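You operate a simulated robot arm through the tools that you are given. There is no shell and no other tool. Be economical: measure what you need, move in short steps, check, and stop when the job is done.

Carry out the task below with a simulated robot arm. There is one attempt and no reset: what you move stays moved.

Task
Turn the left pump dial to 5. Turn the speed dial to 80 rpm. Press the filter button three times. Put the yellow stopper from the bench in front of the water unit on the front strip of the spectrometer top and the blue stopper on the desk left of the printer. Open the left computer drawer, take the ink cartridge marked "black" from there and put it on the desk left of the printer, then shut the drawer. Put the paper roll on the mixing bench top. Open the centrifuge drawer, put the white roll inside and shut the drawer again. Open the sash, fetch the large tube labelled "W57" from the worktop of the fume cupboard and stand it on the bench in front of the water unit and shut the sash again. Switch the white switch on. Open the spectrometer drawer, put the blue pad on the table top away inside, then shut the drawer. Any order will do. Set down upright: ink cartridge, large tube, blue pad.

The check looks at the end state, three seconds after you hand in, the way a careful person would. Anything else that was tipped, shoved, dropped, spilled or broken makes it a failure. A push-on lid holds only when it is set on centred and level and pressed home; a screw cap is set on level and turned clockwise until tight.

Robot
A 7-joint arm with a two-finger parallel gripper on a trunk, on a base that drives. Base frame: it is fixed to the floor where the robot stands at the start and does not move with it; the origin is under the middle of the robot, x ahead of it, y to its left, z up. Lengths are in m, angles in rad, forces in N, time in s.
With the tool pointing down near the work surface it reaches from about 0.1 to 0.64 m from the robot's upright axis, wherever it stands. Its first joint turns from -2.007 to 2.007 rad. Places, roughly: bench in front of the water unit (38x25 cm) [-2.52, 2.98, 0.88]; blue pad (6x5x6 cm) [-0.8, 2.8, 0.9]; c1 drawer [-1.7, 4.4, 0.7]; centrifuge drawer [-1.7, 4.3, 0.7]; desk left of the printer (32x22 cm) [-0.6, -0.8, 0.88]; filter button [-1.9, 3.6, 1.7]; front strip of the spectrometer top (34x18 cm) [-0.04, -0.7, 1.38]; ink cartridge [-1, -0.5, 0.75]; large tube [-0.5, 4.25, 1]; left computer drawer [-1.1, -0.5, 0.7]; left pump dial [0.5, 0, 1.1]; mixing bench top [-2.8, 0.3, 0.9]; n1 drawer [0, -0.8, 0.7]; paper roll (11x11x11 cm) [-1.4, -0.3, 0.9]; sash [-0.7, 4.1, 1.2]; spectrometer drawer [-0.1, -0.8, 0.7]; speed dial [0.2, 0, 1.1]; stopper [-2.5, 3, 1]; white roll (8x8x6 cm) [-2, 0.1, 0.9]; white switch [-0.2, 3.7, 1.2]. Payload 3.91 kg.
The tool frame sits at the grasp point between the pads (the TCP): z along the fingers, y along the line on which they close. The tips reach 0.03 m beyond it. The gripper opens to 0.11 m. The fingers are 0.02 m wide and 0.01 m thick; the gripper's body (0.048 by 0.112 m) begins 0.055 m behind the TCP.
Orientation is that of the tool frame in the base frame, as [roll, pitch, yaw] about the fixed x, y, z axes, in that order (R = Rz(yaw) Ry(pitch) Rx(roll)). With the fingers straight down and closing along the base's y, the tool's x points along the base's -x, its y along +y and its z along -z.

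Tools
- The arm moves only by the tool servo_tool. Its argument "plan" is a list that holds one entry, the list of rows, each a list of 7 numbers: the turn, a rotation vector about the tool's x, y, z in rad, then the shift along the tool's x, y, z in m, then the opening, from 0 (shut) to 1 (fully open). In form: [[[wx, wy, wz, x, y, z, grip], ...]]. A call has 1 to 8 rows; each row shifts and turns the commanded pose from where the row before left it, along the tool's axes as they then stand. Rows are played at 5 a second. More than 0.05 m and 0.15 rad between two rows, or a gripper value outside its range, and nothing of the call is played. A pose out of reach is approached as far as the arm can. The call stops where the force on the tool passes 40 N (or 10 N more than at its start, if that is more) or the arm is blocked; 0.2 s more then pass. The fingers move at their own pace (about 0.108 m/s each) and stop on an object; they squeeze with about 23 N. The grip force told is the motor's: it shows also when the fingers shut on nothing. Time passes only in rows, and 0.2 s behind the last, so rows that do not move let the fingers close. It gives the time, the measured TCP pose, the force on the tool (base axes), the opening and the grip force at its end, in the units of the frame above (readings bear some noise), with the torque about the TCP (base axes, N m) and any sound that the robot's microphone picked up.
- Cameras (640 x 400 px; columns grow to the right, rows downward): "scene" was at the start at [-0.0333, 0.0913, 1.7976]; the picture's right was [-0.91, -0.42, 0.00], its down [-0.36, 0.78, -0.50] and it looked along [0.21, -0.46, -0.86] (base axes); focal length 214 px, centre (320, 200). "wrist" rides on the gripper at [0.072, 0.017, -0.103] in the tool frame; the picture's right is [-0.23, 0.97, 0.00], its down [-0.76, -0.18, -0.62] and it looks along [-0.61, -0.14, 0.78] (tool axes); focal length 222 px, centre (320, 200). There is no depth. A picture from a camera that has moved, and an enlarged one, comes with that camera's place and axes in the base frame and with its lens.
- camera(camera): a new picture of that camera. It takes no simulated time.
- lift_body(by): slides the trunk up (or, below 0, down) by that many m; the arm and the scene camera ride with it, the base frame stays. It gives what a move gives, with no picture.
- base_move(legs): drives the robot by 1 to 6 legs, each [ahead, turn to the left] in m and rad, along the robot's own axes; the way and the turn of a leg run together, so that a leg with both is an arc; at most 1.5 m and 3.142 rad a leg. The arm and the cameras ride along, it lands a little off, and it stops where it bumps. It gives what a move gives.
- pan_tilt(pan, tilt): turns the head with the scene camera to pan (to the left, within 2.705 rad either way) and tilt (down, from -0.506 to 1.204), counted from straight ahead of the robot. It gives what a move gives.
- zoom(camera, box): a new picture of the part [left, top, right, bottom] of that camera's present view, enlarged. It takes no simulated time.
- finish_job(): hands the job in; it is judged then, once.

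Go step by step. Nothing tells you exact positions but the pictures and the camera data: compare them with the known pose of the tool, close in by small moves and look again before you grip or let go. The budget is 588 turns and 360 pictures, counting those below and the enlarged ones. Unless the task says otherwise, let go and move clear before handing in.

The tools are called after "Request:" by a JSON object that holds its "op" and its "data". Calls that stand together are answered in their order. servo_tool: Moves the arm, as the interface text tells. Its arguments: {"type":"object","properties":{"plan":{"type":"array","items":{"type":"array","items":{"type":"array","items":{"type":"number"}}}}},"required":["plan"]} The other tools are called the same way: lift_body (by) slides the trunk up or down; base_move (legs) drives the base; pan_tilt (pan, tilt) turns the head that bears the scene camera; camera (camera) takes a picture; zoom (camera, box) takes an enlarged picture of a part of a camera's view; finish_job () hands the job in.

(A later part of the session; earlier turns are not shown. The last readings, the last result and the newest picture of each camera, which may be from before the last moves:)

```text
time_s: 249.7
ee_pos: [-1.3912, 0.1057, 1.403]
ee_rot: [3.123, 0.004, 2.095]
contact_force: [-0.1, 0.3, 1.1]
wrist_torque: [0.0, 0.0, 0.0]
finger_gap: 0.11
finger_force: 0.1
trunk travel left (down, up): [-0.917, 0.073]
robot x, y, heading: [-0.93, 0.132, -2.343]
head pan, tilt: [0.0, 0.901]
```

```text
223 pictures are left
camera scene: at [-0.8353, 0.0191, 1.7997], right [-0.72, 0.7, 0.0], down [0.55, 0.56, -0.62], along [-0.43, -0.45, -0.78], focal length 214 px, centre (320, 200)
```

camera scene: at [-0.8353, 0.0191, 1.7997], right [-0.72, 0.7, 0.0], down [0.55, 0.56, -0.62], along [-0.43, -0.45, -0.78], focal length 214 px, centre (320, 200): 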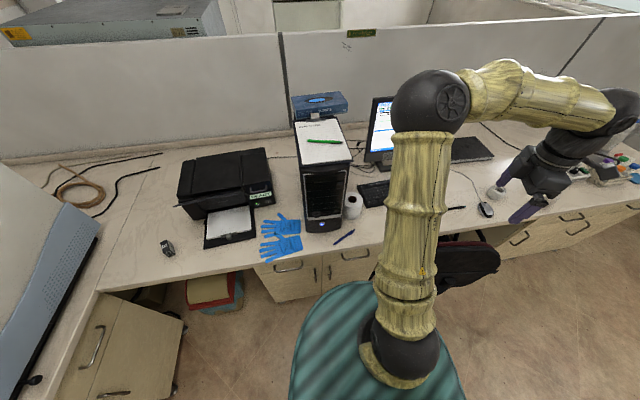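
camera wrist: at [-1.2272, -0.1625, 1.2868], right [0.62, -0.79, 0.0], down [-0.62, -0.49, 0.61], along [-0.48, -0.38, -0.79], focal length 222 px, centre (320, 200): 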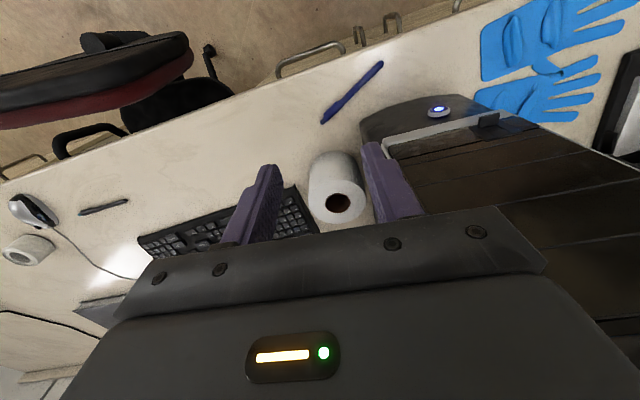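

Request:
{"op": "servo_tool", "data": {"plan": [[[0, 0, 0.15, 0, 0, 0, 1], [0, 0, 0.15, 0, 0, 0, 1], [0, 0, 0.15, 0, 0, 0, 1], [0, 0, 0.15, 0, 0, 0, 1], [0, 0, 0.15, 0, 0, 0, 1], [0, 0, 0.15, 0, 0, 0, 1], [0, 0, 0.15, 0, 0, 0, 1], [0, 0, 0.15, 0, 0, 0, 1]]]}}

Request:
{"op": "servo_tool", "data": {"plan": [[[0, 0, 0.15, 0, 0, 0, 1], [0, 0, 0.15, 0, 0, 0, 1], [0, 0, 0.15, 0, 0, 0, 1], [0, 0, 0.15, 0, 0, 0, 1], [0, 0, 0.15, 0, 0, 0, 1], [0, 0, 0.15, 0, 0, 0, 1], [0, 0, 0.15, 0, 0, 0, 1], [0, 0, 0.15, 0, 0, 0, 1]]]}}

Request:
{"op": "camera", "data": {"camera": "scene"}}

```text
time_s: 251.5
ee_pos: [-1.3889, 0.1025, 1.4017]
ee_rot: [3.133, -0.015, 0.892]
contact_force: [-0.1, -0.2, 0.7]
wrist_torque: [0.0, -0.03, -0.01]
finger_gap: 0.1099
finger_force: 0.1
trunk travel left (down, up): [-0.917, 0.073]
robot x, y, heading: [-0.933, 0.1319, -2.337]
head pan, tilt: [0.0, 0.901]
```

```text
time_s: 253.3
ee_pos: [-1.3883, 0.1024, 1.4022]
ee_rot: [-3.13, -0.013, -0.304]
contact_force: [0.1, 0.3, 0.4]
wrist_torque: [-0.02, -0.02, 0.03]
finger_gap: 0.1102
finger_force: 0.1
trunk travel left (down, up): [-0.917, 0.073]
robot x, y, heading: [-0.9334, 0.1329, -2.343]
head pan, tilt: [0.0, 0.901]
```

```text
222 pictures are left
camera scene: at [-0.8342, 0.0169, 1.7995], right [-0.72, 0.7, 0.0], down [0.55, 0.56, -0.62], along [-0.43, -0.45, -0.78], focal length 214 px, centre (320, 200)
```

scene: 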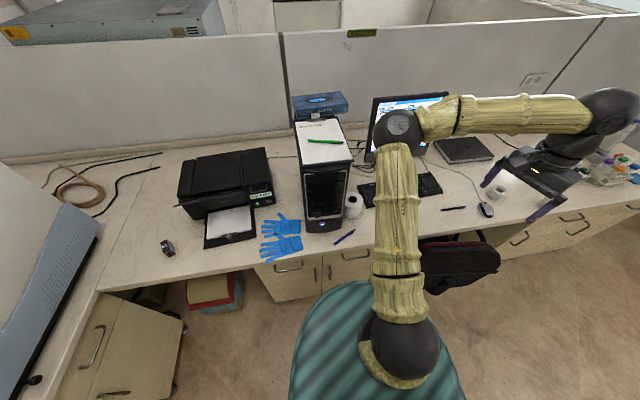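

I'll flip the elbow in open space: back away, turn to open floor, and stretch the arm out straight to see how the elbow behaves.

Request:
{"op": "base_move", "data": {"legs": [[-0.35, 0], [0, -1.74]]}}

Request:
{"op": "pan_tilt", "data": {"pan": -0.2, "tilt": 0.6}}

Request:
{"op": "camera", "data": {"camera": "scene"}}

```text
time_s: 262.0
ee_pos: [-0.6368, 0.8401, 1.4036]
ee_rot: [-3.13, -0.013, -2.058]
contact_force: [-0.2, 0.6, -0.3]
wrist_torque: [0.03, 0.04, -0.02]
finger_gap: 0.11
finger_force: 0.0
trunk travel left (down, up): [-0.917, 0.073]
robot x, y, heading: [-0.6864, 0.3811, 2.188]
head pan, tilt: [0.0, 0.901]
```

```text
time_s: 262.8
ee_pos: [-0.6384, 0.8394, 1.4031]
ee_rot: [-3.13, -0.012, -2.059]
contact_force: [0.3, 0.0, 0.3]
wrist_torque: [0.02, -0.01, -0.02]
finger_gap: 0.1099
finger_force: 0.1
trunk travel left (down, up): [-0.917, 0.073]
robot x, y, heading: [-0.6859, 0.3833, 2.187]
head pan, tilt: [-0.201, 0.6]
```

```text
221 pictures are left
camera scene: at [-0.8158, 0.3278, 1.8242], right [0.91, 0.4, 0.0], down [0.23, -0.52, -0.82], along [-0.33, 0.75, -0.57], focal length 214 px, centre (320, 200)
```

scene: 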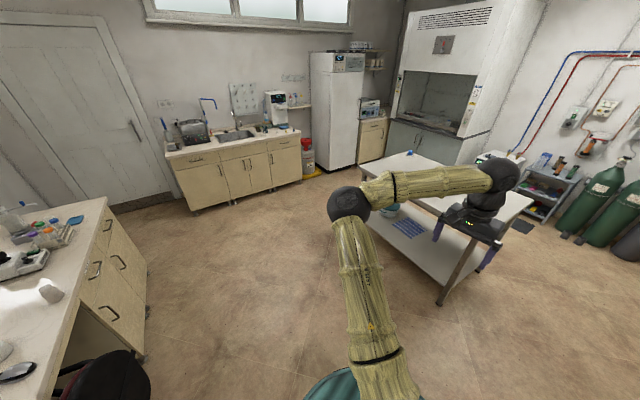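

Request:
{"op": "servo_tool", "data": {"plan": [[[0, 0, 0, 0.016, 0.0423, 0.0165, 1], [0, 0, 0, 0.016, 0.0423, 0.0165, 1], [0, 0, 0, 0.016, 0.0423, 0.0165, 1], [0, 0, 0, 0.016, 0.0423, 0.0165, 1], [0, 0, 0, 0.016, 0.0423, 0.0165, 1], [0, 0, 0, 0.016, 0.0423, 0.0165, 1], [0, 0, 0, 0.016, 0.0423, 0.0165, 1], [0, 0, 0, 0.016, 0.0423, 0.0165, 1]]]}}

Request:
{"op": "camera", "data": {"camera": "scene"}}

```text
time_s: 264.6
ee_pos: [-0.9279, 0.8758, 1.2942]
ee_rot: [-3.131, -0.012, -2.057]
contact_force: [0.1, -0.1, -0.9]
wrist_torque: [0.03, 0.0, 0.05]
finger_gap: 0.1102
finger_force: 0.1
out of reach, approached as far as the arm can: row 7, 8
trunk travel left (down, up): [-0.917, 0.073]
robot x, y, heading: [-0.6889, 0.3877, 2.189]
head pan, tilt: [-0.201, 0.6]
```

```text
220 pictures are left
camera scene: at [-0.8154, 0.3265, 1.8243], right [0.91, 0.4, 0.0], down [0.23, -0.52, -0.83], along [-0.33, 0.76, -0.56], focal length 214 px, centre (320, 200)
```

scene: 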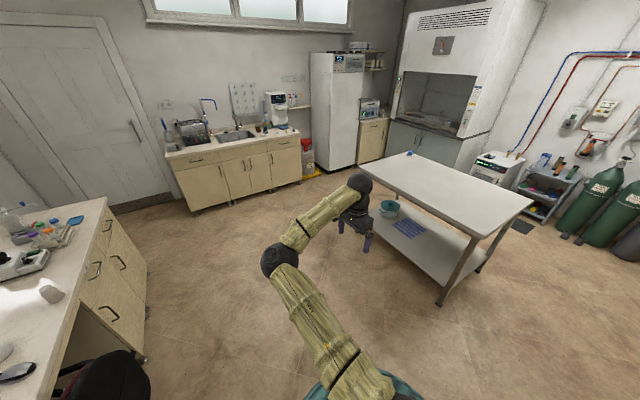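

Request:
{"op": "servo_tool", "data": {"plan": [[[0, 0, -0.15, 0, 0, 0, 1], [0, 0, -0.15, 0, 0, 0, 1], [0, 0, -0.15, 0, 0, 0, 1], [0, 0, -0.15, 0, 0, 0, 1], [0, 0, -0.15, 0, 0, 0, 1], [0, 0, -0.15, 0, 0, 0, 1], [0, 0, -0.15, 0, 0, 0, 1], [0, 0, -0.15, 0, 0, 0, 1]]]}}

Request:
{"op": "servo_tool", "data": {"plan": [[[0, 0, -0.15, 0, 0, 0.02, 1], [0, 0, -0.15, 0, 0, 0.02, 1], [0, 0, -0.15, 0, 0, 0.02, 1], [0, 0, -0.15, 0, 0, 0.02, 1], [0, 0, -0.15, 0, 0, 0.02, 1], [0, 0, -0.15, 0, 0, 0.02, 1], [0, 0, -0.15, 0, 0, 0.02, 1], [0, 0, -0.15, 0, 0, 0.02, 1]]]}}

Request:
{"op": "camera", "data": {"camera": "scene"}}

```text
time_s: 266.4
ee_pos: [-0.9261, 0.876, 1.2921]
ee_rot: [3.133, -0.015, -0.855]
contact_force: [0.1, -0.4, -0.7]
wrist_torque: [0.0, -0.01, -0.05]
finger_gap: 0.1102
finger_force: 0.0
trunk travel left (down, up): [-0.917, 0.073]
robot x, y, heading: [-0.6881, 0.3814, 2.188]
head pan, tilt: [-0.201, 0.6]
```

```text
time_s: 268.2
ee_pos: [-0.9277, 0.8727, 1.1316]
ee_rot: [3.124, 0.003, 0.342]
contact_force: [0.4, 0.8, 0.0]
wrist_torque: [-0.02, 0.04, 0.02]
finger_gap: 0.11
finger_force: 0.1
trunk travel left (down, up): [-0.917, 0.073]
robot x, y, heading: [-0.686, 0.3878, 2.187]
head pan, tilt: [-0.201, 0.6]
```

```text
219 pictures are left
camera scene: at [-0.8159, 0.3283, 1.8242], right [0.92, 0.4, 0.0], down [0.23, -0.52, -0.82], along [-0.33, 0.75, -0.57], focal length 214 px, centre (320, 200)
```

scene: 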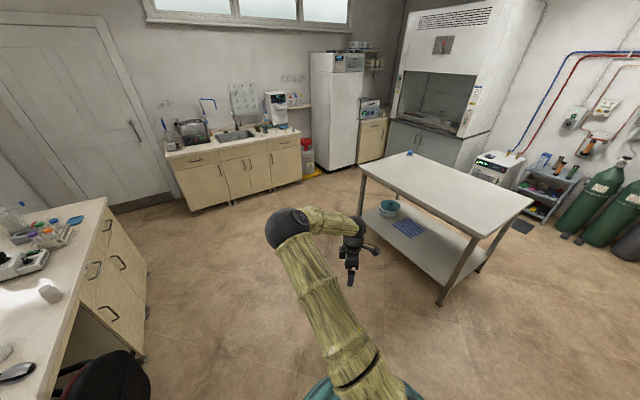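

Request:
{"op": "servo_tool", "data": {"plan": [[[0, 0, 0.15, 0.02, 0, -0.02, 1], [0, 0, 0.15, 0.02, 0, -0.02, 1], [0, 0, 0.15, 0, 0, -0.02, 1], [0, 0, 0.15, 0, 0, -0.02, 1], [0, 0, 0.15, 0, 0, -0.02, 1], [0, 0, 0.15, 0, 0, -0.02, 1], [0, 0, 0.15, 0, 0, -0.02, 1], [0, 0, 0.15, 0, 0, -0.02, 1]]]}}

Request:
{"op": "servo_tool", "data": {"plan": [[[0, 0, 0.1, 0.04, 0, 0, 1], [0, 0, 0, 0.04, 0, 0, 1], [0, 0, 0, 0.04, 0, 0, 1], [0, -0.15, 0, 0, 0, 0, 1], [0, -0.15, 0, 0, 0, 0, 1], [0, -0.15, 0, 0, 0, 0, 1], [0, -0.15, 0, 0, 0, 0, 1], [0, -0.15, 0, 0, 0, 0, 1]]]}}

Request:
{"op": "servo_tool", "data": {"plan": [[[0, -0.15, 0, 0, 0, 0, 1], [0, -0.15, 0, 0, 0, 0, 1], [0, -0.15, 0, 0, 0, 0, 1], [0, -0.15, 0, 0, 0, 0, 1], [0, -0.15, 0, 0, 0, 0, 1], [0, -0.07, 0, 0, 0, 0, 1]]]}}

Request:
{"op": "camera", "data": {"camera": "scene"}}

```text
time_s: 270.0
ee_pos: [-0.8873, 0.886, 1.2915]
ee_rot: [3.133, -0.015, -0.86]
contact_force: [0.4, 0.8, 0.2]
wrist_torque: [0.02, -0.03, -0.02]
finger_gap: 0.11
finger_force: 0.0
trunk travel left (down, up): [-0.917, 0.073]
robot x, y, heading: [-0.6881, 0.3828, 2.188]
head pan, tilt: [-0.201, 0.6]
```

```text
time_s: 271.8
ee_pos: [-0.8176, 0.8001, 1.2989]
ee_rot: [3.131, 0.732, -0.964]
contact_force: [-0.7, -0.5, -1.1]
wrist_torque: [0.01, -0.01, 0.01]
finger_gap: 0.11
finger_force: 0.1
out of reach, approached as far as the arm can: row 8
trunk travel left (down, up): [-0.917, 0.073]
robot x, y, heading: [-0.6873, 0.3845, 2.185]
head pan, tilt: [-0.201, 0.6]
```

```text
time_s: 273.2
ee_pos: [-0.8113, 0.882, 1.3225]
ee_rot: [2.703, 1.553, -1.396]
contact_force: [-0.1, 0.2, 0.8]
wrist_torque: [0.02, 0.02, 0.0]
finger_gap: 0.1097
finger_force: 0.1
out of reach, approached as far as the arm can: row 1, 2, 3, 4, 5
trunk travel left (down, up): [-0.917, 0.073]
robot x, y, heading: [-0.6895, 0.3863, 2.185]
head pan, tilt: [-0.201, 0.6]
```

```text
218 pictures are left
camera scene: at [-0.8136, 0.3272, 1.8244], right [0.92, 0.4, 0.0], down [0.23, -0.52, -0.83], along [-0.33, 0.76, -0.56], focal length 214 px, centre (320, 200)
```

scene: 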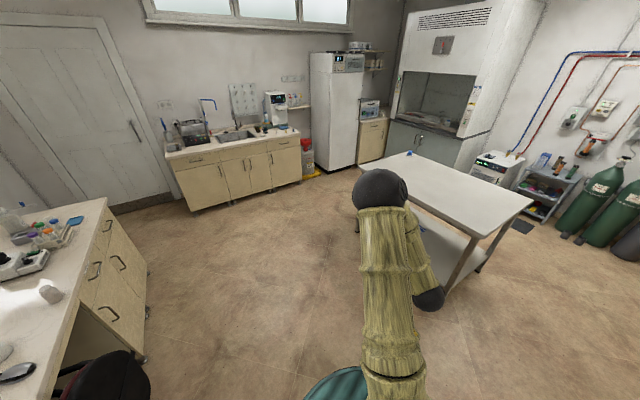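

Request:
{"op": "servo_tool", "data": {"plan": [[[0, 0, 0, 0, 0.04, 0, 1], [0, 0, 0, 0, 0.04, 0, 1], [0, 0, 0, 0, 0.04, 0, 1], [0, 0, 0, 0, 0.04, 0, 1], [0, 0, 0, 0, 0.04, 0, 1], [0, 0, 0, 0, 0.04, 0, 1]]]}}

Request:
{"op": "camera", "data": {"camera": "scene"}}

```text
time_s: 274.6
ee_pos: [-1.0253, 0.8172, 1.324]
ee_rot: [2.789, 1.551, -1.311]
contact_force: [0.2, -0.1, 0.4]
wrist_torque: [-0.02, 0.0, -0.01]
finger_gap: 0.1101
finger_force: 0.1
out of reach, approached as far as the arm can: row 1, 2, 3, 4, 5
trunk travel left (down, up): [-0.917, 0.073]
robot x, y, heading: [-0.6877, 0.3819, 2.184]
head pan, tilt: [-0.201, 0.6]
```

```text
217 pictures are left
camera scene: at [-0.8161, 0.3269, 1.8242], right [0.91, 0.4, 0.0], down [0.23, -0.52, -0.83], along [-0.33, 0.76, -0.56], focal length 214 px, centre (320, 200)
```

scene: 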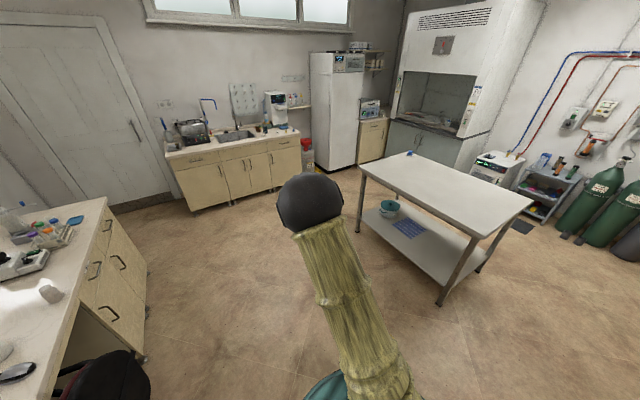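

Request:
{"op": "servo_tool", "data": {"plan": [[[0, 0.15, 0, 0, 0, 0, 1], [0, 0.15, 0, 0, 0, 0, 1], [0, 0.15, 0, 0, 0, 0, 1], [0, 0.15, 0, 0, 0, 0, 1], [0, 0.15, 0, 0, 0, 0, 1], [0, 0.15, 0, 0, 0, 0, 1], [0, 0.15, 0, 0, 0, 0, 1], [0, 0.15, 0, 0, 0, 0, 1]]]}}

Request:
{"op": "camera", "data": {"camera": "scene"}}

```text
time_s: 276.4
ee_pos: [-1.0239, 0.8189, 1.3227]
ee_rot: [3.134, 0.35, -0.96]
contact_force: [-0.3, 0.5, 0.1]
wrist_torque: [0.0, 0.01, 0.04]
finger_gap: 0.11
finger_force: 0.1
trunk travel left (down, up): [-0.917, 0.073]
robot x, y, heading: [-0.6911, 0.3796, 2.187]
head pan, tilt: [-0.201, 0.6]
```

```text
216 pictures are left
camera scene: at [-0.8164, 0.3288, 1.8242], right [0.91, 0.4, 0.0], down [0.23, -0.52, -0.82], along [-0.33, 0.75, -0.57], focal length 214 px, centre (320, 200)
```

scene: 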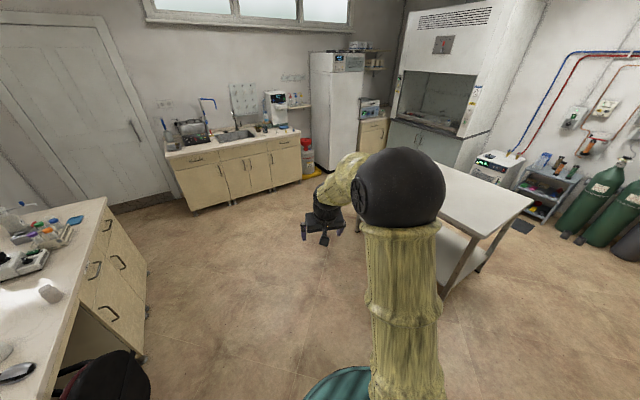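

Elbow is now on the right. I finish pointing down and drive to face the roll squarely.

Request:
{"op": "servo_tool", "data": {"plan": [[[0, 0.15, 0, 0, 0, 0, 0.5], [0, 0.15, 0, 0, 0, 0, 0.5], [0, 0.05, 0, 0, 0, 0, 0.5]]]}}

Request:
{"op": "base_move", "data": {"legs": [[0, 0.478], [0.22, 0], [0, 1.456]]}}

Request:
{"op": "pan_tilt", "data": {"pan": -0.1, "tilt": 0.9}}

Request:
{"op": "camera", "data": {"camera": "scene"}}

```text
time_s: 277.2
ee_pos: [-1.0231, 0.8176, 1.3237]
ee_rot: [3.135, 0.002, -0.958]
contact_force: [0.0, 0.5, -0.9]
wrist_torque: [-0.02, 0.0, 0.04]
finger_gap: 0.0548
finger_force: 0.0
trunk travel left (down, up): [-0.917, 0.073]
robot x, y, heading: [-0.6871, 0.388, 2.185]
head pan, tilt: [-0.201, 0.6]
```

```text
time_s: 285.9
ee_pos: [-1.1917, 0.0317, 1.323]
ee_rot: [3.134, 0.003, 0.921]
contact_force: [1.2, 0.1, 0.3]
wrist_torque: [-0.01, -0.02, 0.0]
finger_gap: 0.0549
finger_force: 0.1
trunk travel left (down, up): [-0.917, 0.073]
robot x, y, heading: [-0.8779, 0.4848, -2.22]
head pan, tilt: [-0.201, 0.6]
```

```text
time_s: 286.7
ee_pos: [-1.193, 0.0332, 1.3219]
ee_rot: [3.136, 0.002, 0.921]
contact_force: [-0.1, 0.2, 0.0]
wrist_torque: [-0.03, 0.01, -0.03]
finger_gap: 0.0552
finger_force: 0.1
trunk travel left (down, up): [-0.917, 0.073]
robot x, y, heading: [-0.883, 0.4853, -2.215]
head pan, tilt: [-0.099, 0.901]
```

```text
215 pictures are left
camera scene: at [-0.7755, 0.3837, 1.7995], right [-0.73, 0.68, 0.0], down [0.53, 0.58, -0.62], along [-0.42, -0.46, -0.78], focal length 214 px, centre (320, 200)
```

scene: 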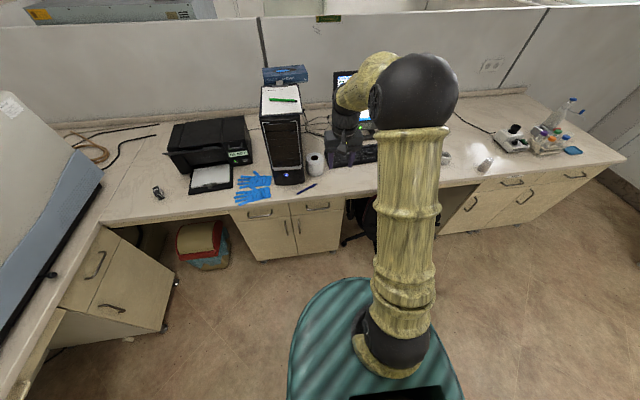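

Request:
{"op": "base_move", "data": {"legs": [[0.33, 0]]}}

Request:
{"op": "camera", "data": {"camera": "wrist"}}

Request:
{"op": "camera", "data": {"camera": "scene"}}

```text
time_s: 289.2
ee_pos: [-1.3911, -0.2319, 1.3219]
ee_rot: [3.135, 0.004, 0.923]
contact_force: [-0.3, -0.4, -0.1]
wrist_torque: [0.03, -0.01, -0.01]
finger_gap: 0.0549
finger_force: 0.1
trunk travel left (down, up): [-0.917, 0.073]
robot x, y, heading: [-1.0832, 0.2179, -2.215]
head pan, tilt: [-0.099, 0.901]
```

```text
214 pictures are left
camera wrist: at [-1.334, -0.1843, 1.4258], right [0.64, -0.77, 0.01], down [-0.6, -0.5, 0.62], along [-0.48, -0.4, -0.78], focal length 222 px, centre (320, 200)
```

wrist: 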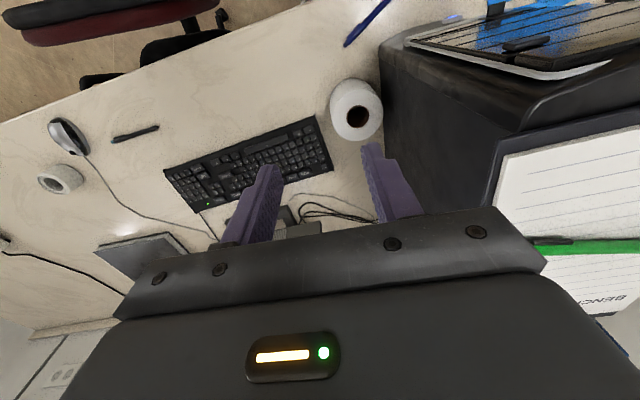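

```text
213 pictures are left
camera scene: at [-0.9751, 0.1184, 1.7994], right [-0.74, 0.68, 0.0], down [0.53, 0.58, -0.62], along [-0.42, -0.46, -0.78], focal length 214 px, centre (320, 200)
```

scene: 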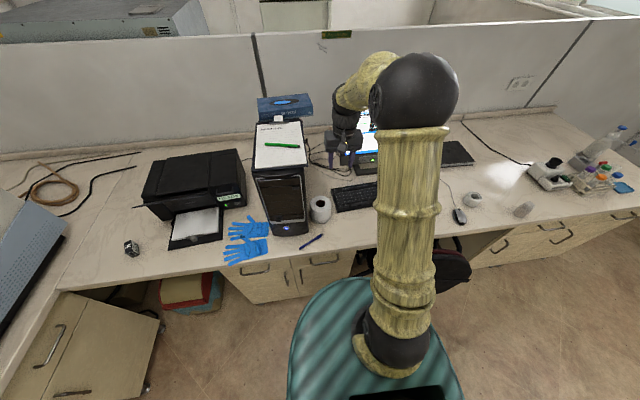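

Request:
{"op": "servo_tool", "data": {"plan": [[[0, 0, 0, -0.0388, 0.0105, 0, 0.5], [0, 0, 0, -0.0388, 0.0105, 0, 0.5]]]}}

Request:
{"op": "lift_body", "data": {"by": -0.24}}

Request:
{"op": "camera", "data": {"camera": "wrist"}}

Request:
{"op": "camera", "data": {"camera": "scene"}}

```text
time_s: 289.8
ee_pos: [-1.4227, -0.31, 1.3216]
ee_rot: [3.134, 0.003, 0.924]
contact_force: [-0.8, -0.2, 0.3]
wrist_torque: [0.02, -0.02, 0.02]
finger_gap: 0.0551
finger_force: 0.1
trunk travel left (down, up): [-0.917, 0.073]
robot x, y, heading: [-1.0798, 0.2168, -2.213]
head pan, tilt: [-0.099, 0.901]
```

```text
time_s: 292.3
ee_pos: [-1.4231, -0.3073, 1.0818]
ee_rot: [3.134, 0.004, 0.923]
contact_force: [0.0, -0.1, 0.9]
wrist_torque: [0.0, 0.02, 0.0]
finger_gap: 0.0548
finger_force: 0.1
trunk travel left (down, up): [-0.677, 0.313]
robot x, y, heading: [-1.0813, 0.2167, -2.219]
head pan, tilt: [-0.099, 0.901]
```

```text
212 pictures are left
camera wrist: at [-1.3646, -0.2603, 1.1852], right [0.64, -0.77, 0.01], down [-0.6, -0.5, 0.62], along [-0.48, -0.4, -0.78], focal length 222 px, centre (320, 200)
```

wrist: 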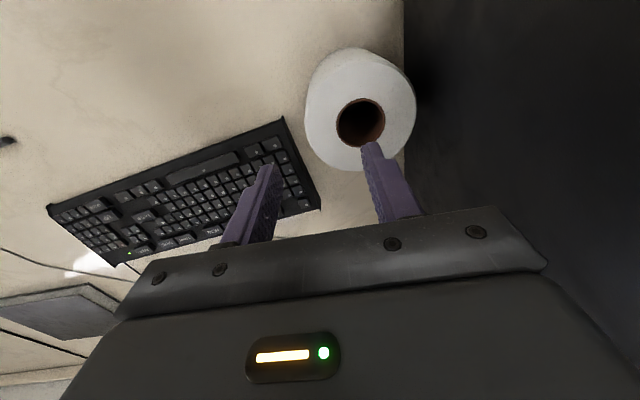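

```text
211 pictures are left
camera scene: at [-0.9745, 0.1193, 1.5595], right [-0.74, 0.68, 0.0], down [0.53, 0.58, -0.62], along [-0.42, -0.46, -0.78], focal length 214 px, centre (320, 200)
```

scene: 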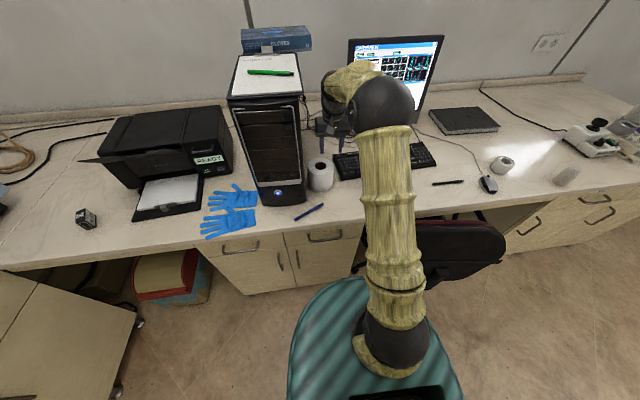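

Request:
{"op": "servo_tool", "data": {"plan": [[[0, 0, 0, 0, 0.004, 0.04, 0.5], [0, 0, 0, 0, 0, 0.03, 0.5]]]}}

Request:
{"op": "camera", "data": {"camera": "wrist"}}

```text
time_s: 292.9
ee_pos: [-1.4198, -0.3103, 1.0132]
ee_rot: [3.136, 0.007, 0.923]
contact_force: [-0.6, -0.7, 7.8]
wrist_torque: [-0.12, -0.21, -0.01]
finger_gap: 0.0547
finger_force: 0.1
trunk travel left (down, up): [-0.677, 0.313]
robot x, y, heading: [-1.0798, 0.2182, -2.221]
head pan, tilt: [-0.099, 0.901]
```

```text
210 pictures are left
camera wrist: at [-1.3622, -0.2629, 1.117], right [0.64, -0.77, 0.01], down [-0.6, -0.49, 0.63], along [-0.48, -0.41, -0.78], focal length 222 px, centre (320, 200)
```

wrist: 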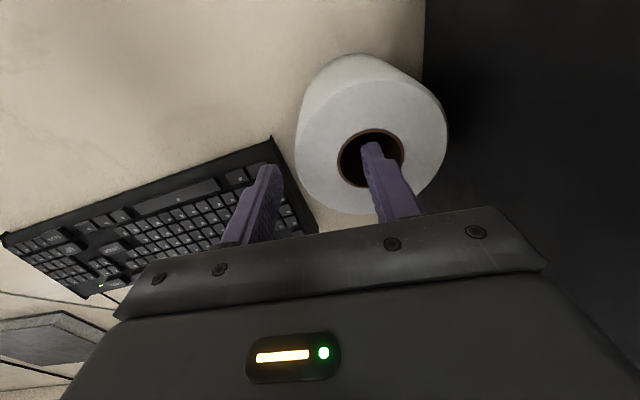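

Request:
{"op": "servo_tool", "data": {"plan": [[[0, 0, 0, 0, 0.0, -0.005, 0.5], [0, 0, 0, 0, 0, 0.0, 0.5]]]}}

Request:
{"op": "zoom", "data": {"camera": "wrist", "box": [240, 40, 480, 240]}}

Request:
{"op": "zoom", "data": {"camera": "scene", "box": [280, 70, 440, 220]}}

```text
time_s: 293.5
ee_pos: [-1.4202, -0.3112, 1.0166]
ee_rot: [3.136, 0.003, 0.923]
contact_force: [1.1, -0.2, -0.4]
wrist_torque: [0.0, 0.02, -0.02]
finger_gap: 0.055
finger_force: 0.0
trunk travel left (down, up): [-0.677, 0.313]
robot x, y, heading: [-1.0757, 0.2228, -2.217]
head pan, tilt: [-0.099, 0.901]
```

```text
2.00 times, centred on (360, 140) of wrist
camera zoom: at [-1.363, -0.2637, 1.1202], right [0.64, -0.77, 0.01], down [-0.6, -0.5, 0.62], along [-0.48, -0.4, -0.78], focal length 444 px, centre (240, 320)
```

zoom: 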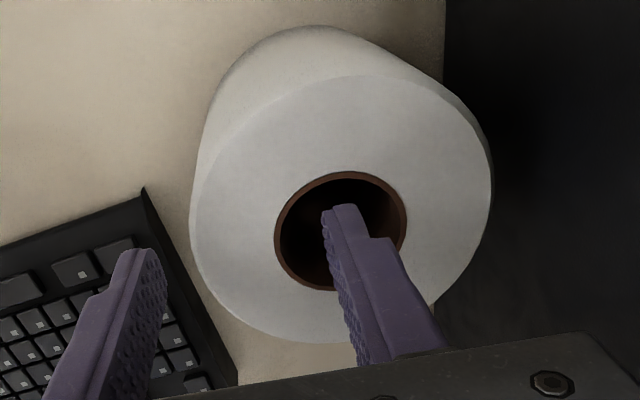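

```text
2.67 times, centred on (360, 145) of scene
camera zoom: at [-0.9746, 0.119, 1.5594], right [-0.74, 0.68, 0.0], down [0.53, 0.58, -0.62], along [-0.42, -0.46, -0.78], focal length 572 px, centre (213, 347)
```

zoom: 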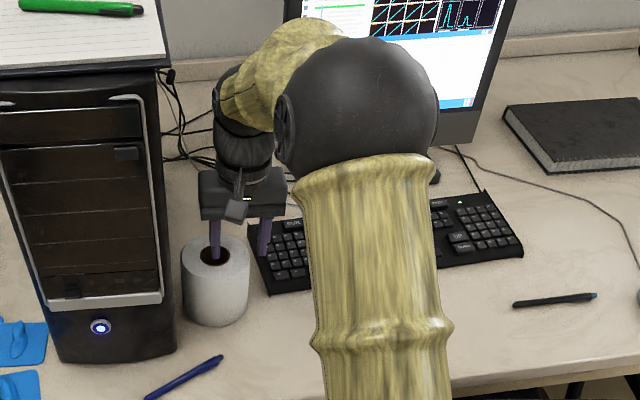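

Request:
{"op": "servo_tool", "data": {"plan": [[[0, 0, 0, -0.008, 0.0, 0, 0.5], [0, 0, 0, 0, 0, 0.02, 0.5], [0, 0, 0, 0, 0, 0.02, 0.5]]]}}

Request:
{"op": "zoom", "data": {"camera": "wrist", "box": [240, 40, 480, 240]}}

```text
time_s: 294.1
ee_pos: [-1.4269, -0.3197, 1.0136]
ee_rot: [3.132, 0.025, 0.923]
contact_force: [0.6, 5.4, 21.1]
wrist_torque: [-0.15, -0.59, 0.23]
finger_gap: 0.0541
finger_force: 0.1
trunk travel left (down, up): [-0.677, 0.313]
robot x, y, heading: [-1.0796, 0.2171, -2.216]
head pan, tilt: [-0.099, 0.901]
stopped in row 2: the force on the tool passed its limit at 51 N (the readings are from after the stop); the commanded pose is now the measured one
```

```text
2.00 times, centred on (360, 140) of wrist
camera zoom: at [-1.367, -0.2699, 1.1155], right [0.64, -0.77, 0.02], down [-0.6, -0.48, 0.64], along [-0.48, -0.42, -0.77], focal length 444 px, centre (240, 320)
```

zoom: 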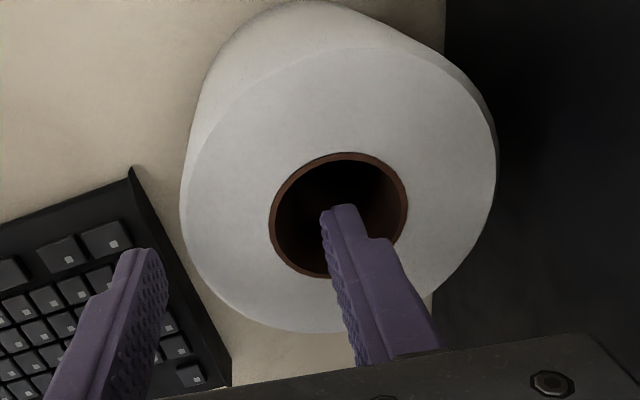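

The roll is solid to touch (no hole), so I must grip around it front-to-back. I lift, roll the gripper, and centre over it.

Request:
{"op": "servo_tool", "data": {"plan": [[[0, 0, 0, 0.01, 0, -0.04, 0.5], [0, 0, 0, 0, 0, -0.04, 0.6], [0, 0, 0, 0, 0, -0.04, 0.8], [0, 0, -0.15, 0, 0, 0, 1], [0, 0, -0.15, 0, 0, 0, 1], [0, 0, -0.15, 0, 0, 0, 1], [0, 0, -0.15, 0, 0, 0, 1], [0, 0, -0.15, 0, 0, 0, 1]]]}}

Request:
{"op": "servo_tool", "data": {"plan": [[[0, 0, -0.15, 0, 0, 0, 1], [0, 0, -0.15, 0, 0, 0, 1], [0, 0, -0.15, 0, 0, 0, 1], [0, 0, -0.15, 0, 0, 0, 1]]]}}

Request:
{"op": "camera", "data": {"camera": "wrist"}}

Request:
{"op": "camera", "data": {"camera": "scene"}}

```text
time_s: 295.9
ee_pos: [-1.4198, -0.3088, 1.1296]
ee_rot: [-3.133, 0.021, 1.674]
contact_force: [0.3, -0.2, 0.2]
wrist_torque: [0.03, 0.02, 0.03]
finger_gap: 0.1098
finger_force: 0.1
trunk travel left (down, up): [-0.677, 0.313]
robot x, y, heading: [-1.0798, 0.2221, -2.22]
head pan, tilt: [-0.099, 0.901]
```

```text
time_s: 296.9
ee_pos: [-1.4203, -0.31, 1.1286]
ee_rot: [-3.124, 0.013, 2.275]
contact_force: [-0.7, -0.3, 0.0]
wrist_torque: [-0.01, -0.02, -0.02]
finger_gap: 0.11
finger_force: 0.1
trunk travel left (down, up): [-0.677, 0.313]
robot x, y, heading: [-1.0807, 0.2175, -2.218]
head pan, tilt: [-0.099, 0.901]
```

```text
206 pictures are left
camera wrist: at [-1.4526, -0.2419, 1.2316], right [0.89, 0.46, -0.01], down [0.36, -0.68, 0.64], along [0.28, -0.57, -0.77], focal length 222 px, centre (320, 200)
```

wrist: 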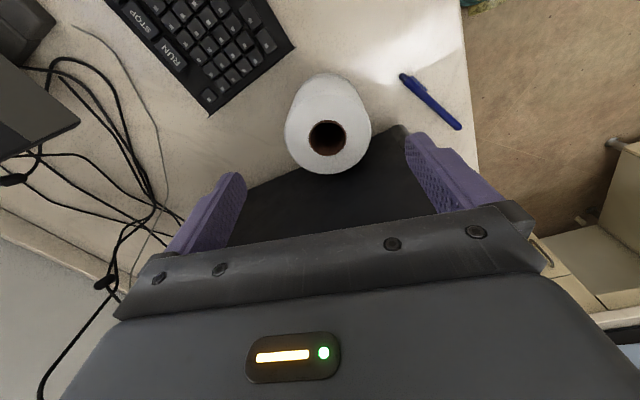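

```text
205 pictures are left
camera scene: at [-0.9747, 0.1192, 1.5595], right [-0.74, 0.68, 0.0], down [0.53, 0.58, -0.62], along [-0.42, -0.46, -0.78], focal length 214 px, centre (320, 200)
```

scene: 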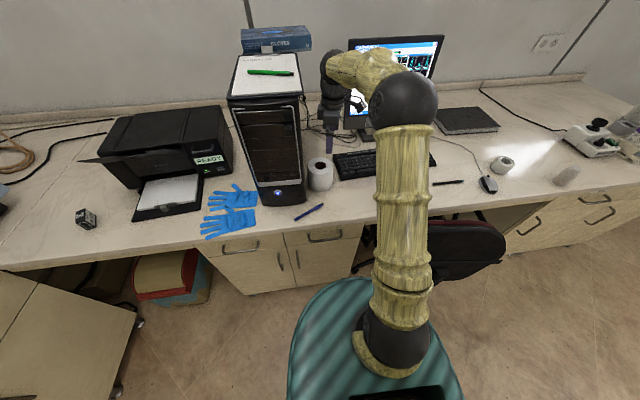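

Request:
{"op": "servo_tool", "data": {"plan": [[[-0.0176, 0.013, 0, -0.0317, 0.0049, 0, 1], [0, 0, 0, 0, 0, 0.03, 1]]]}}

Request:
{"op": "camera", "data": {"camera": "wrist"}}

Request:
{"op": "zoom", "data": {"camera": "scene", "box": [280, 70, 440, 220]}}

```text
time_s: 297.5
ee_pos: [-1.3979, -0.3322, 1.1]
ee_rot: [3.14, 0.002, 2.271]
contact_force: [-0.8, -0.3, 0.1]
wrist_torque: [0.02, 0.01, 0.01]
finger_gap: 0.11
finger_force: 0.0
trunk travel left (down, up): [-0.677, 0.313]
robot x, y, heading: [-1.0776, 0.2186, -2.213]
head pan, tilt: [-0.099, 0.901]
```

```text
204 pictures are left
camera wrist: at [-1.4299, -0.2649, 1.2033], right [0.89, 0.45, 0.0], down [0.36, -0.7, 0.62], along [0.28, -0.56, -0.78], focal length 222 px, centre (320, 200)
```

wrist: 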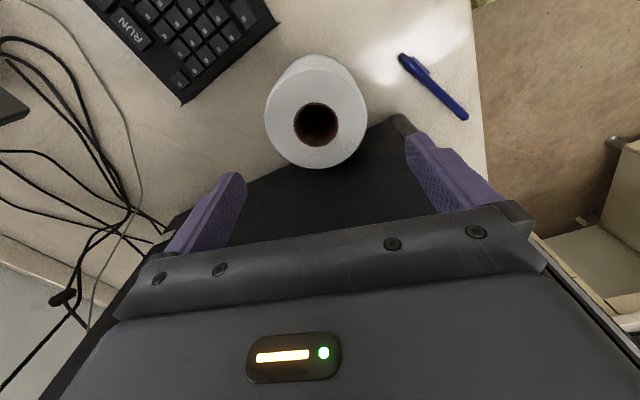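

```text
2.67 times, centred on (360, 145) of scene
camera zoom: at [-0.975, 0.1191, 1.5595], right [-0.74, 0.68, 0.0], down [0.53, 0.58, -0.62], along [-0.42, -0.46, -0.78], focal length 572 px, centre (213, 347)
```

zoom: 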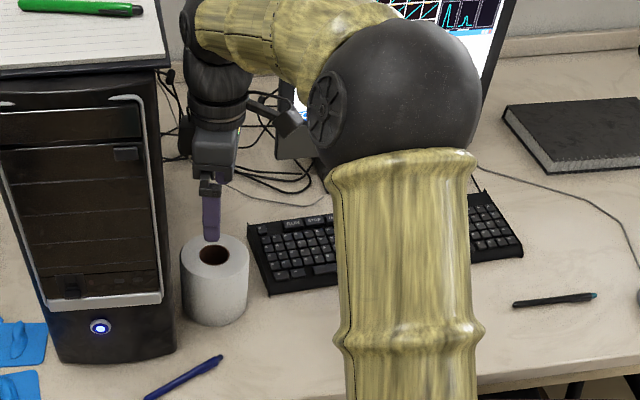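

Request:
{"op": "servo_tool", "data": {"plan": [[[0, 0, 0, 0, -0.004, 0.04, 1], [0, 0, 0, 0, 0, 0.03, 1]]]}}

Request:
{"op": "camera", "data": {"camera": "wrist"}}

```text
time_s: 298.1
ee_pos: [-1.398, -0.3335, 1.0297]
ee_rot: [3.141, 0.003, 2.273]
contact_force: [0.5, -0.1, 0.6]
wrist_torque: [0.0, 0.0, -0.02]
finger_gap: 0.1099
finger_force: 0.0
trunk travel left (down, up): [-0.677, 0.313]
robot x, y, heading: [-1.081, 0.2215, -2.216]
head pan, tilt: [-0.099, 0.901]
```

```text
202 pictures are left
camera wrist: at [-1.4313, -0.2672, 1.1334], right [0.89, 0.45, 0.0], down [0.36, -0.7, 0.62], along [0.28, -0.56, -0.78], focal length 222 px, centre (320, 200)
```

wrist: 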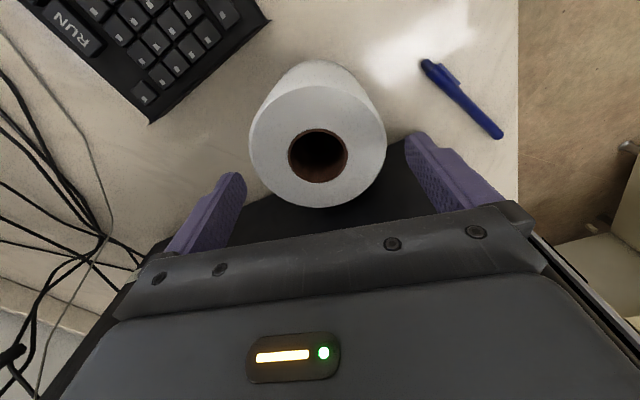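

Request:
{"op": "servo_tool", "data": {"plan": [[[0, 0, 0, 0.005, -0.001, 0.015, 1], [0, 0, 0, 0, 0, 0.02, 1], [0, 0, 0, 0, 0, 0.02, 1], [0, 0, 0, 0, 0, 0.018, 1]]]}}

Request:
{"op": "camera", "data": {"camera": "wrist"}}

```text
time_s: 299.1
ee_pos: [-1.4005, -0.3315, 0.9562]
ee_rot: [3.141, 0.0, 2.272]
contact_force: [1.0, 0.2, 0.3]
wrist_torque: [-0.02, 0.01, 0.0]
finger_gap: 0.1099
finger_force: 0.0
trunk travel left (down, up): [-0.677, 0.313]
robot x, y, heading: [-1.0835, 0.2167, -2.216]
head pan, tilt: [-0.099, 0.901]
```

```text
201 pictures are left
camera wrist: at [-1.4352, -0.2653, 1.0599], right [0.89, 0.45, 0.0], down [0.36, -0.7, 0.62], along [0.28, -0.56, -0.78], focal length 222 px, centre (320, 200)
```

wrist: 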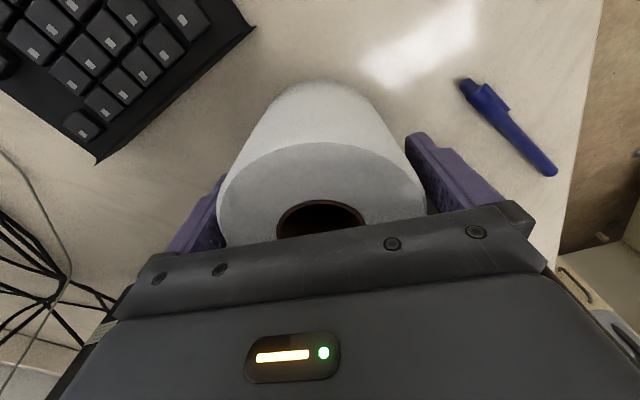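

Fingers straddle the roll with no contact. I close and lift.

Request:
{"op": "servo_tool", "data": {"plan": [[[0, 0, 0, 0, 0, 0, 0], [0, 0, 0, 0, 0, 0, 0], [0, 0, 0, 0, 0, 0, 0]]]}}

Request:
{"op": "lift_body", "data": {"by": 0.3}}

Request:
{"op": "camera", "data": {"camera": "wrist"}}

```text
time_s: 299.9
ee_pos: [-1.4013, -0.3311, 0.9556]
ee_rot: [3.141, 0.001, 2.272]
contact_force: [0.1, 0.3, -0.3]
wrist_torque: [0.01, 0.03, -0.03]
finger_gap: 0.1023
finger_force: 23.0
trunk travel left (down, up): [-0.677, 0.313]
robot x, y, heading: [-1.0809, 0.2208, -2.22]
head pan, tilt: [-0.099, 0.901]
```

```text
time_s: 302.9
ee_pos: [-1.4018, -0.3323, 1.2562]
ee_rot: [-3.141, -0.001, 2.272]
contact_force: [-0.3, 0.2, -1.7]
wrist_torque: [0.03, -0.01, 0.01]
finger_gap: 0.1026
finger_force: 23.2
trunk travel left (down, up): [-0.977, 0.013]
robot x, y, heading: [-1.0804, 0.2195, -2.218]
head pan, tilt: [-0.099, 0.901]
```

```text
200 pictures are left
camera wrist: at [-1.4351, -0.2653, 1.3601], right [0.89, 0.45, 0.0], down [0.36, -0.7, 0.62], along [0.28, -0.56, -0.78], focal length 222 px, centre (320, 200)
```

wrist: 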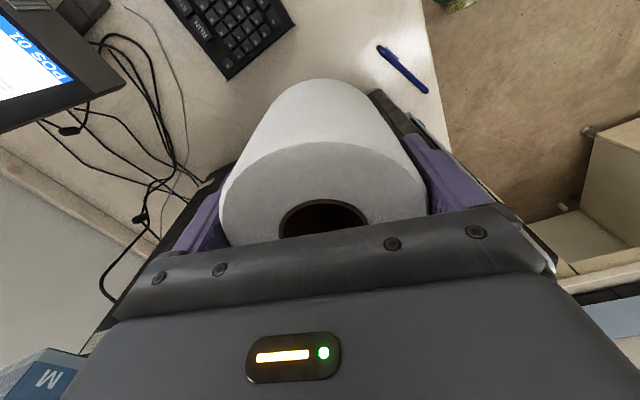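

Roll is held. I back away from the desk and look toward the mixing bench.

Request:
{"op": "base_move", "data": {"legs": [[-0.4, 0]]}}

Request:
{"op": "pan_tilt", "data": {"pan": -0.8, "tilt": 0.5}}

Request:
{"op": "camera", "data": {"camera": "scene"}}

Request:
{"op": "zoom", "data": {"camera": "scene", "box": [220, 60, 480, 220]}}

```text
time_s: 305.8
ee_pos: [-1.1614, -0.0074, 1.2567]
ee_rot: [-3.141, 0.0, 2.265]
contact_force: [0.2, 0.5, -1.1]
wrist_torque: [0.03, -0.05, 0.02]
finger_gap: 0.1026
finger_force: 23.1
trunk travel left (down, up): [-0.977, 0.013]
robot x, y, heading: [-0.8357, 0.5425, -2.217]
head pan, tilt: [-0.099, 0.901]
```

```text
time_s: 306.8
ee_pos: [-1.1622, -0.0091, 1.257]
ee_rot: [3.141, 0.0, 2.268]
contact_force: [-0.5, -0.3, -1.3]
wrist_torque: [0.02, -0.01, 0.03]
finger_gap: 0.1027
finger_force: 23.2
trunk travel left (down, up): [-0.977, 0.013]
robot x, y, heading: [-0.8355, 0.5374, -2.219]
head pan, tilt: [-0.799, 0.499]
```

```text
199 pictures are left
camera scene: at [-0.7717, 0.4832, 1.8933], right [-0.12, 0.99, 0.0], down [0.48, 0.06, -0.88], along [-0.87, -0.11, -0.48], focal length 214 px, centre (320, 200)
```

scene: 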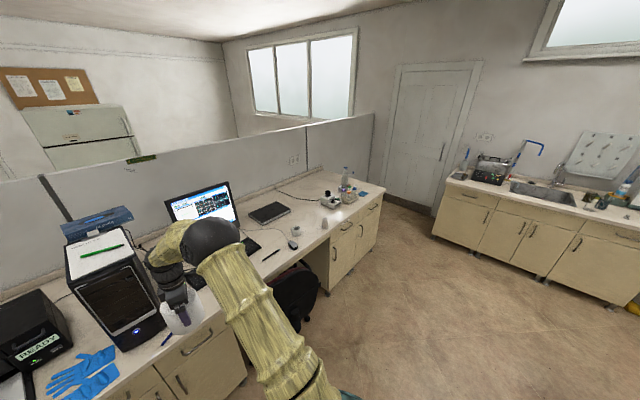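

```text
2.46 times, centred on (350, 140) of scene
camera zoom: at [-0.7717, 0.4832, 1.8933], right [-0.12, 0.99, 0.0], down [0.48, 0.06, -0.88], along [-0.87, -0.11, -0.48], focal length 528 px, centre (246, 348)
```

zoom: 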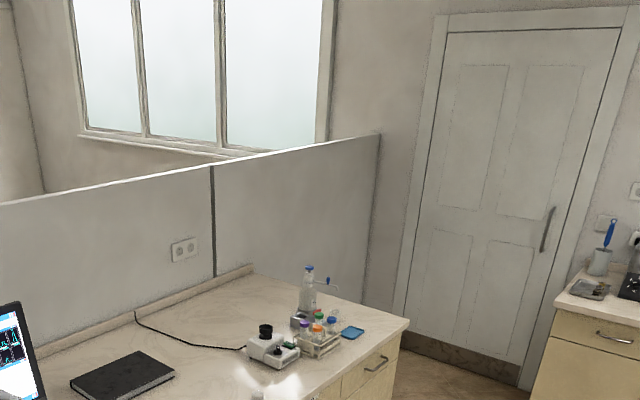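

Request:
{"op": "servo_tool", "data": {"plan": [[[0, 0, 0, 0.0095, 0.0415, 0, 0], [0, 0, 0, 0.0095, 0.0415, 0, 0], [0, 0, 0, 0.0095, 0.0415, 0, 0], [0, 0, 0, 0.0095, 0.0415, 0, 0]]]}}

Request:
{"op": "base_move", "data": {"legs": [[0, -1.464], [0.89, 0], [0, 0.39], [0.7, 0]]}}

Request:
{"op": "pan_tilt", "data": {"pan": 0.9, "tilt": 0.7}}

Request:
{"op": "camera", "data": {"camera": "scene"}}

```text
time_s: 307.8
ee_pos: [-1.0587, 0.1282, 1.2557]
ee_rot: [-3.14, 0.003, 2.267]
contact_force: [0.2, 0.4, -0.8]
wrist_torque: [-0.04, 0.03, 0.03]
finger_gap: 0.1026
finger_force: 23.3
trunk travel left (down, up): [-0.977, 0.013]
robot x, y, heading: [-0.8403, 0.5409, -2.217]
head pan, tilt: [-0.799, 0.499]
```

```text
time_s: 324.1
ee_pos: [-2.7682, 1.1026, 1.254]
ee_rot: [3.141, -0.001, 1.19]
contact_force: [0.1, 1.0, -0.7]
wrist_torque: [0.02, -0.03, 0.0]
finger_gap: 0.1023
finger_force: 23.0
trunk travel left (down, up): [-0.977, 0.013]
robot x, y, heading: [-2.297, 1.1025, 2.983]
head pan, tilt: [-0.799, 0.499]
```

```text
time_s: 325.9
ee_pos: [-2.7683, 1.1018, 1.2556]
ee_rot: [-3.141, -0.001, 1.19]
contact_force: [0.0, 0.0, -1.4]
wrist_torque: [0.03, 0.01, 0.05]
finger_gap: 0.1028
finger_force: 22.9
trunk travel left (down, up): [-0.977, 0.013]
robot x, y, heading: [-2.3006, 1.1011, 2.986]
head pan, tilt: [0.901, 0.7]
```

```text
197 pictures are left
camera scene: at [-2.3281, 0.8844, 1.8756], right [-0.68, 0.74, 0.0], down [0.47, 0.44, -0.76], along [-0.56, -0.52, -0.64], focal length 214 px, centre (320, 200)
```

scene: 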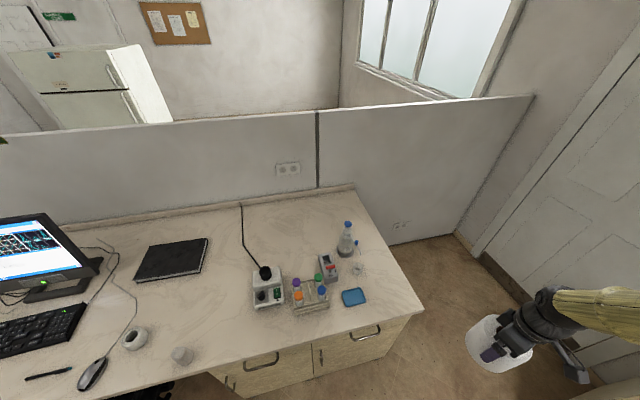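

Request:
{"op": "base_move", "data": {"legs": [[0, 1.135], [0.13, 0], [0, 0.52]]}}

Request:
{"op": "pan_tilt", "data": {"pan": 0.2, "tilt": 0.95}}

Request:
{"op": "camera", "data": {"camera": "scene"}}

Request:
{"op": "camera", "data": {"camera": "wrist"}}

```text
time_s: 333.4
ee_pos: [-2.3266, 0.5276, 1.2554]
ee_rot: [3.141, 0.0, 2.852]
contact_force: [0.4, 0.1, -1.2]
wrist_torque: [-0.03, -0.01, -0.02]
finger_gap: 0.1024
finger_force: 23.0
trunk travel left (down, up): [-0.977, 0.013]
robot x, y, heading: [-2.3697, 0.9947, -1.632]
head pan, tilt: [0.901, 0.7]
```

```text
time_s: 334.5
ee_pos: [-2.3273, 0.5286, 1.2543]
ee_rot: [-3.141, 0.0, 2.854]
contact_force: [0.4, 0.1, -0.6]
wrist_torque: [0.02, -0.01, 0.0]
finger_gap: 0.1024
finger_force: 23.2
trunk travel left (down, up): [-0.977, 0.013]
robot x, y, heading: [-2.3729, 0.9957, -1.633]
head pan, tilt: [0.201, 0.949]
```

```text
196 pictures are left
camera scene: at [-2.2065, 0.9719, 1.8558], right [-0.99, -0.14, 0.0], down [-0.11, 0.81, -0.58], along [0.08, -0.58, -0.81], focal length 214 px, centre (320, 200)
```

scene: 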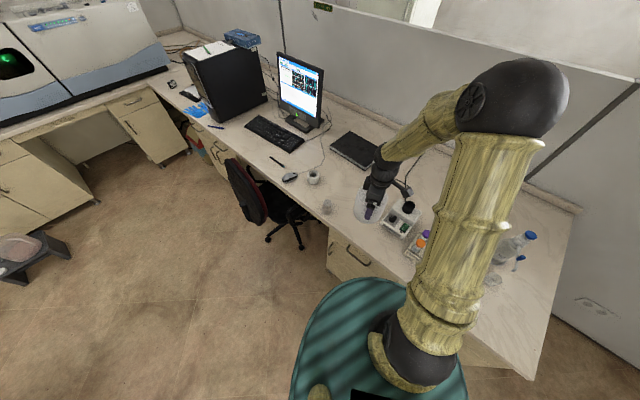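

```text
195 pictures are left
camera wrist: at [-2.3911, 0.5645, 1.3586], right [0.49, 0.87, 0.0], down [0.68, -0.39, 0.62], along [0.54, -0.31, -0.78], focal length 222 px, centre (320, 200)
```

wrist: 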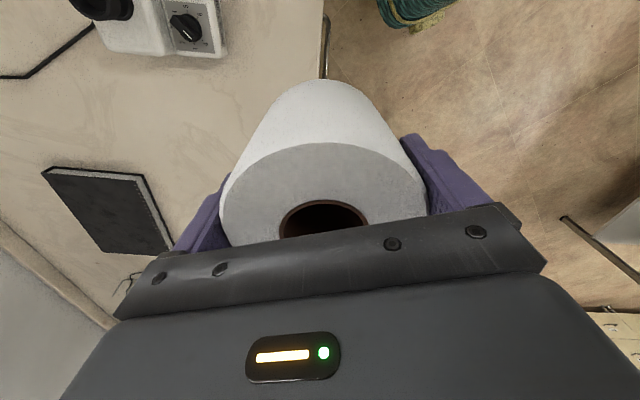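

Request:
{"op": "servo_tool", "data": {"plan": [[[0, 0, 0, 0.006, -0.031, 0, 0], [0, 0, 0, 0.006, -0.031, 0, 0], [0, 0, 0, 0.005, -0.0315, 0, 0]]]}}

Request:
{"op": "lift_body", "data": {"by": -0.22}}

Request:
{"op": "camera", "data": {"camera": "scene"}}

Request:
{"op": "camera", "data": {"camera": "wrist"}}

```text
time_s: 335.3
ee_pos: [-2.3696, 0.442, 1.2568]
ee_rot: [-3.14, 0.001, 2.855]
contact_force: [0.1, 0.0, -0.8]
wrist_torque: [0.06, 0.04, -0.02]
finger_gap: 0.102
finger_force: 23.0
trunk travel left (down, up): [-0.977, 0.013]
robot x, y, heading: [-2.3704, 0.9982, -1.635]
head pan, tilt: [0.201, 0.949]
```

```text
time_s: 337.6
ee_pos: [-2.3687, 0.4425, 1.0378]
ee_rot: [-3.142, -0.001, 2.855]
contact_force: [0.5, -0.1, -1.2]
wrist_torque: [-0.03, 0.04, -0.02]
finger_gap: 0.1024
finger_force: 23.0
trunk travel left (down, up): [-0.757, 0.233]
robot x, y, heading: [-2.3735, 0.9946, -1.635]
head pan, tilt: [0.201, 0.949]
```

```text
194 pictures are left
camera scene: at [-2.2067, 0.972, 1.6359], right [-0.99, -0.14, 0.0], down [-0.11, 0.81, -0.58], along [0.08, -0.58, -0.81], focal length 214 px, centre (320, 200)
```

scene: 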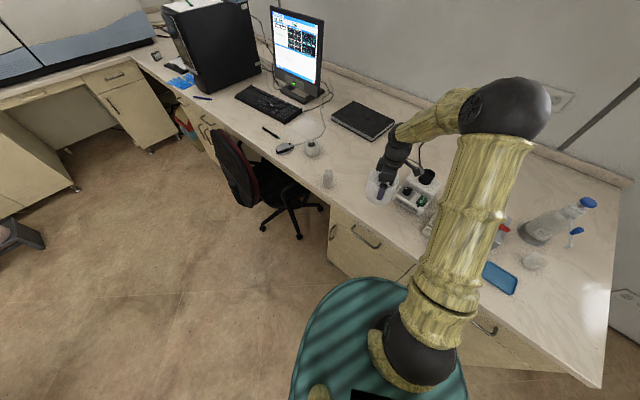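

```text
193 pictures are left
camera wrist: at [-2.4329, 0.4792, 1.1409], right [0.49, 0.87, 0.0], down [0.68, -0.39, 0.62], along [0.54, -0.31, -0.78], focal length 222 px, centre (320, 200)
```

wrist: 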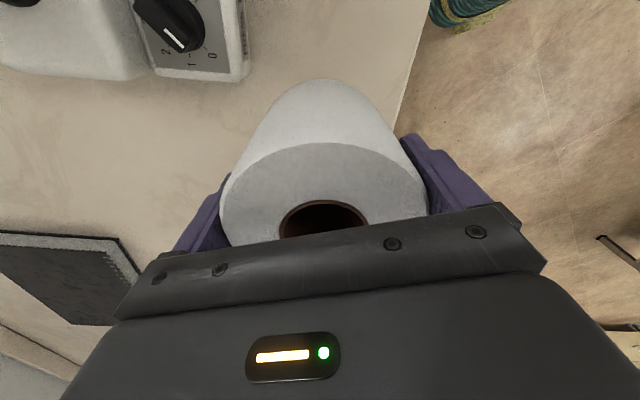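

Request:
{"op": "servo_tool", "data": {"plan": [[[0, 0, 0, 0, 0, 0.03, 0], [0, 0, 0, 0, 0, 0.03, 0], [0, 0, 0, 0, 0, 0.012, 0]]]}}

Request:
{"op": "servo_tool", "data": {"plan": [[[0, 0, 0, 0, 0, 0.005, 0], [0, 0, 0, 0, 0, 0.0, 0]]]}}

```text
time_s: 338.4
ee_pos: [-2.3689, 0.4428, 0.9651]
ee_rot: [-3.141, -0.001, 2.854]
contact_force: [0.2, -0.1, -0.7]
wrist_torque: [0.02, 0.05, 0.0]
finger_gap: 0.1024
finger_force: 22.9
trunk travel left (down, up): [-0.757, 0.233]
robot x, y, heading: [-2.3703, 0.9954, -1.633]
head pan, tilt: [0.201, 0.949]
```

```text
time_s: 339.0
ee_pos: [-2.3689, 0.4432, 0.959]
ee_rot: [3.141, 0.0, 2.855]
contact_force: [-0.4, 0.6, -1.0]
wrist_torque: [-0.01, 0.02, -0.05]
finger_gap: 0.1023
finger_force: 22.5
trunk travel left (down, up): [-0.757, 0.233]
robot x, y, heading: [-2.3698, 0.9983, -1.634]
head pan, tilt: [0.201, 0.949]
```

Request:
{"op": "servo_tool", "data": {"plan": [[[0, 0, 0, 0, 0, 0.004, 0], [0, 0, 0, 0, 0, 0.0, 0]]]}}

```text
time_s: 339.6
ee_pos: [-2.3687, 0.4439, 0.9567]
ee_rot: [-3.141, -0.001, 2.852]
contact_force: [-0.2, -0.9, 4.2]
wrist_torque: [0.23, -0.06, 0.06]
finger_gap: 0.1022
finger_force: 22.5
trunk travel left (down, up): [-0.757, 0.233]
robot x, y, heading: [-2.3697, 0.9945, -1.633]
head pan, tilt: [0.201, 0.949]
```

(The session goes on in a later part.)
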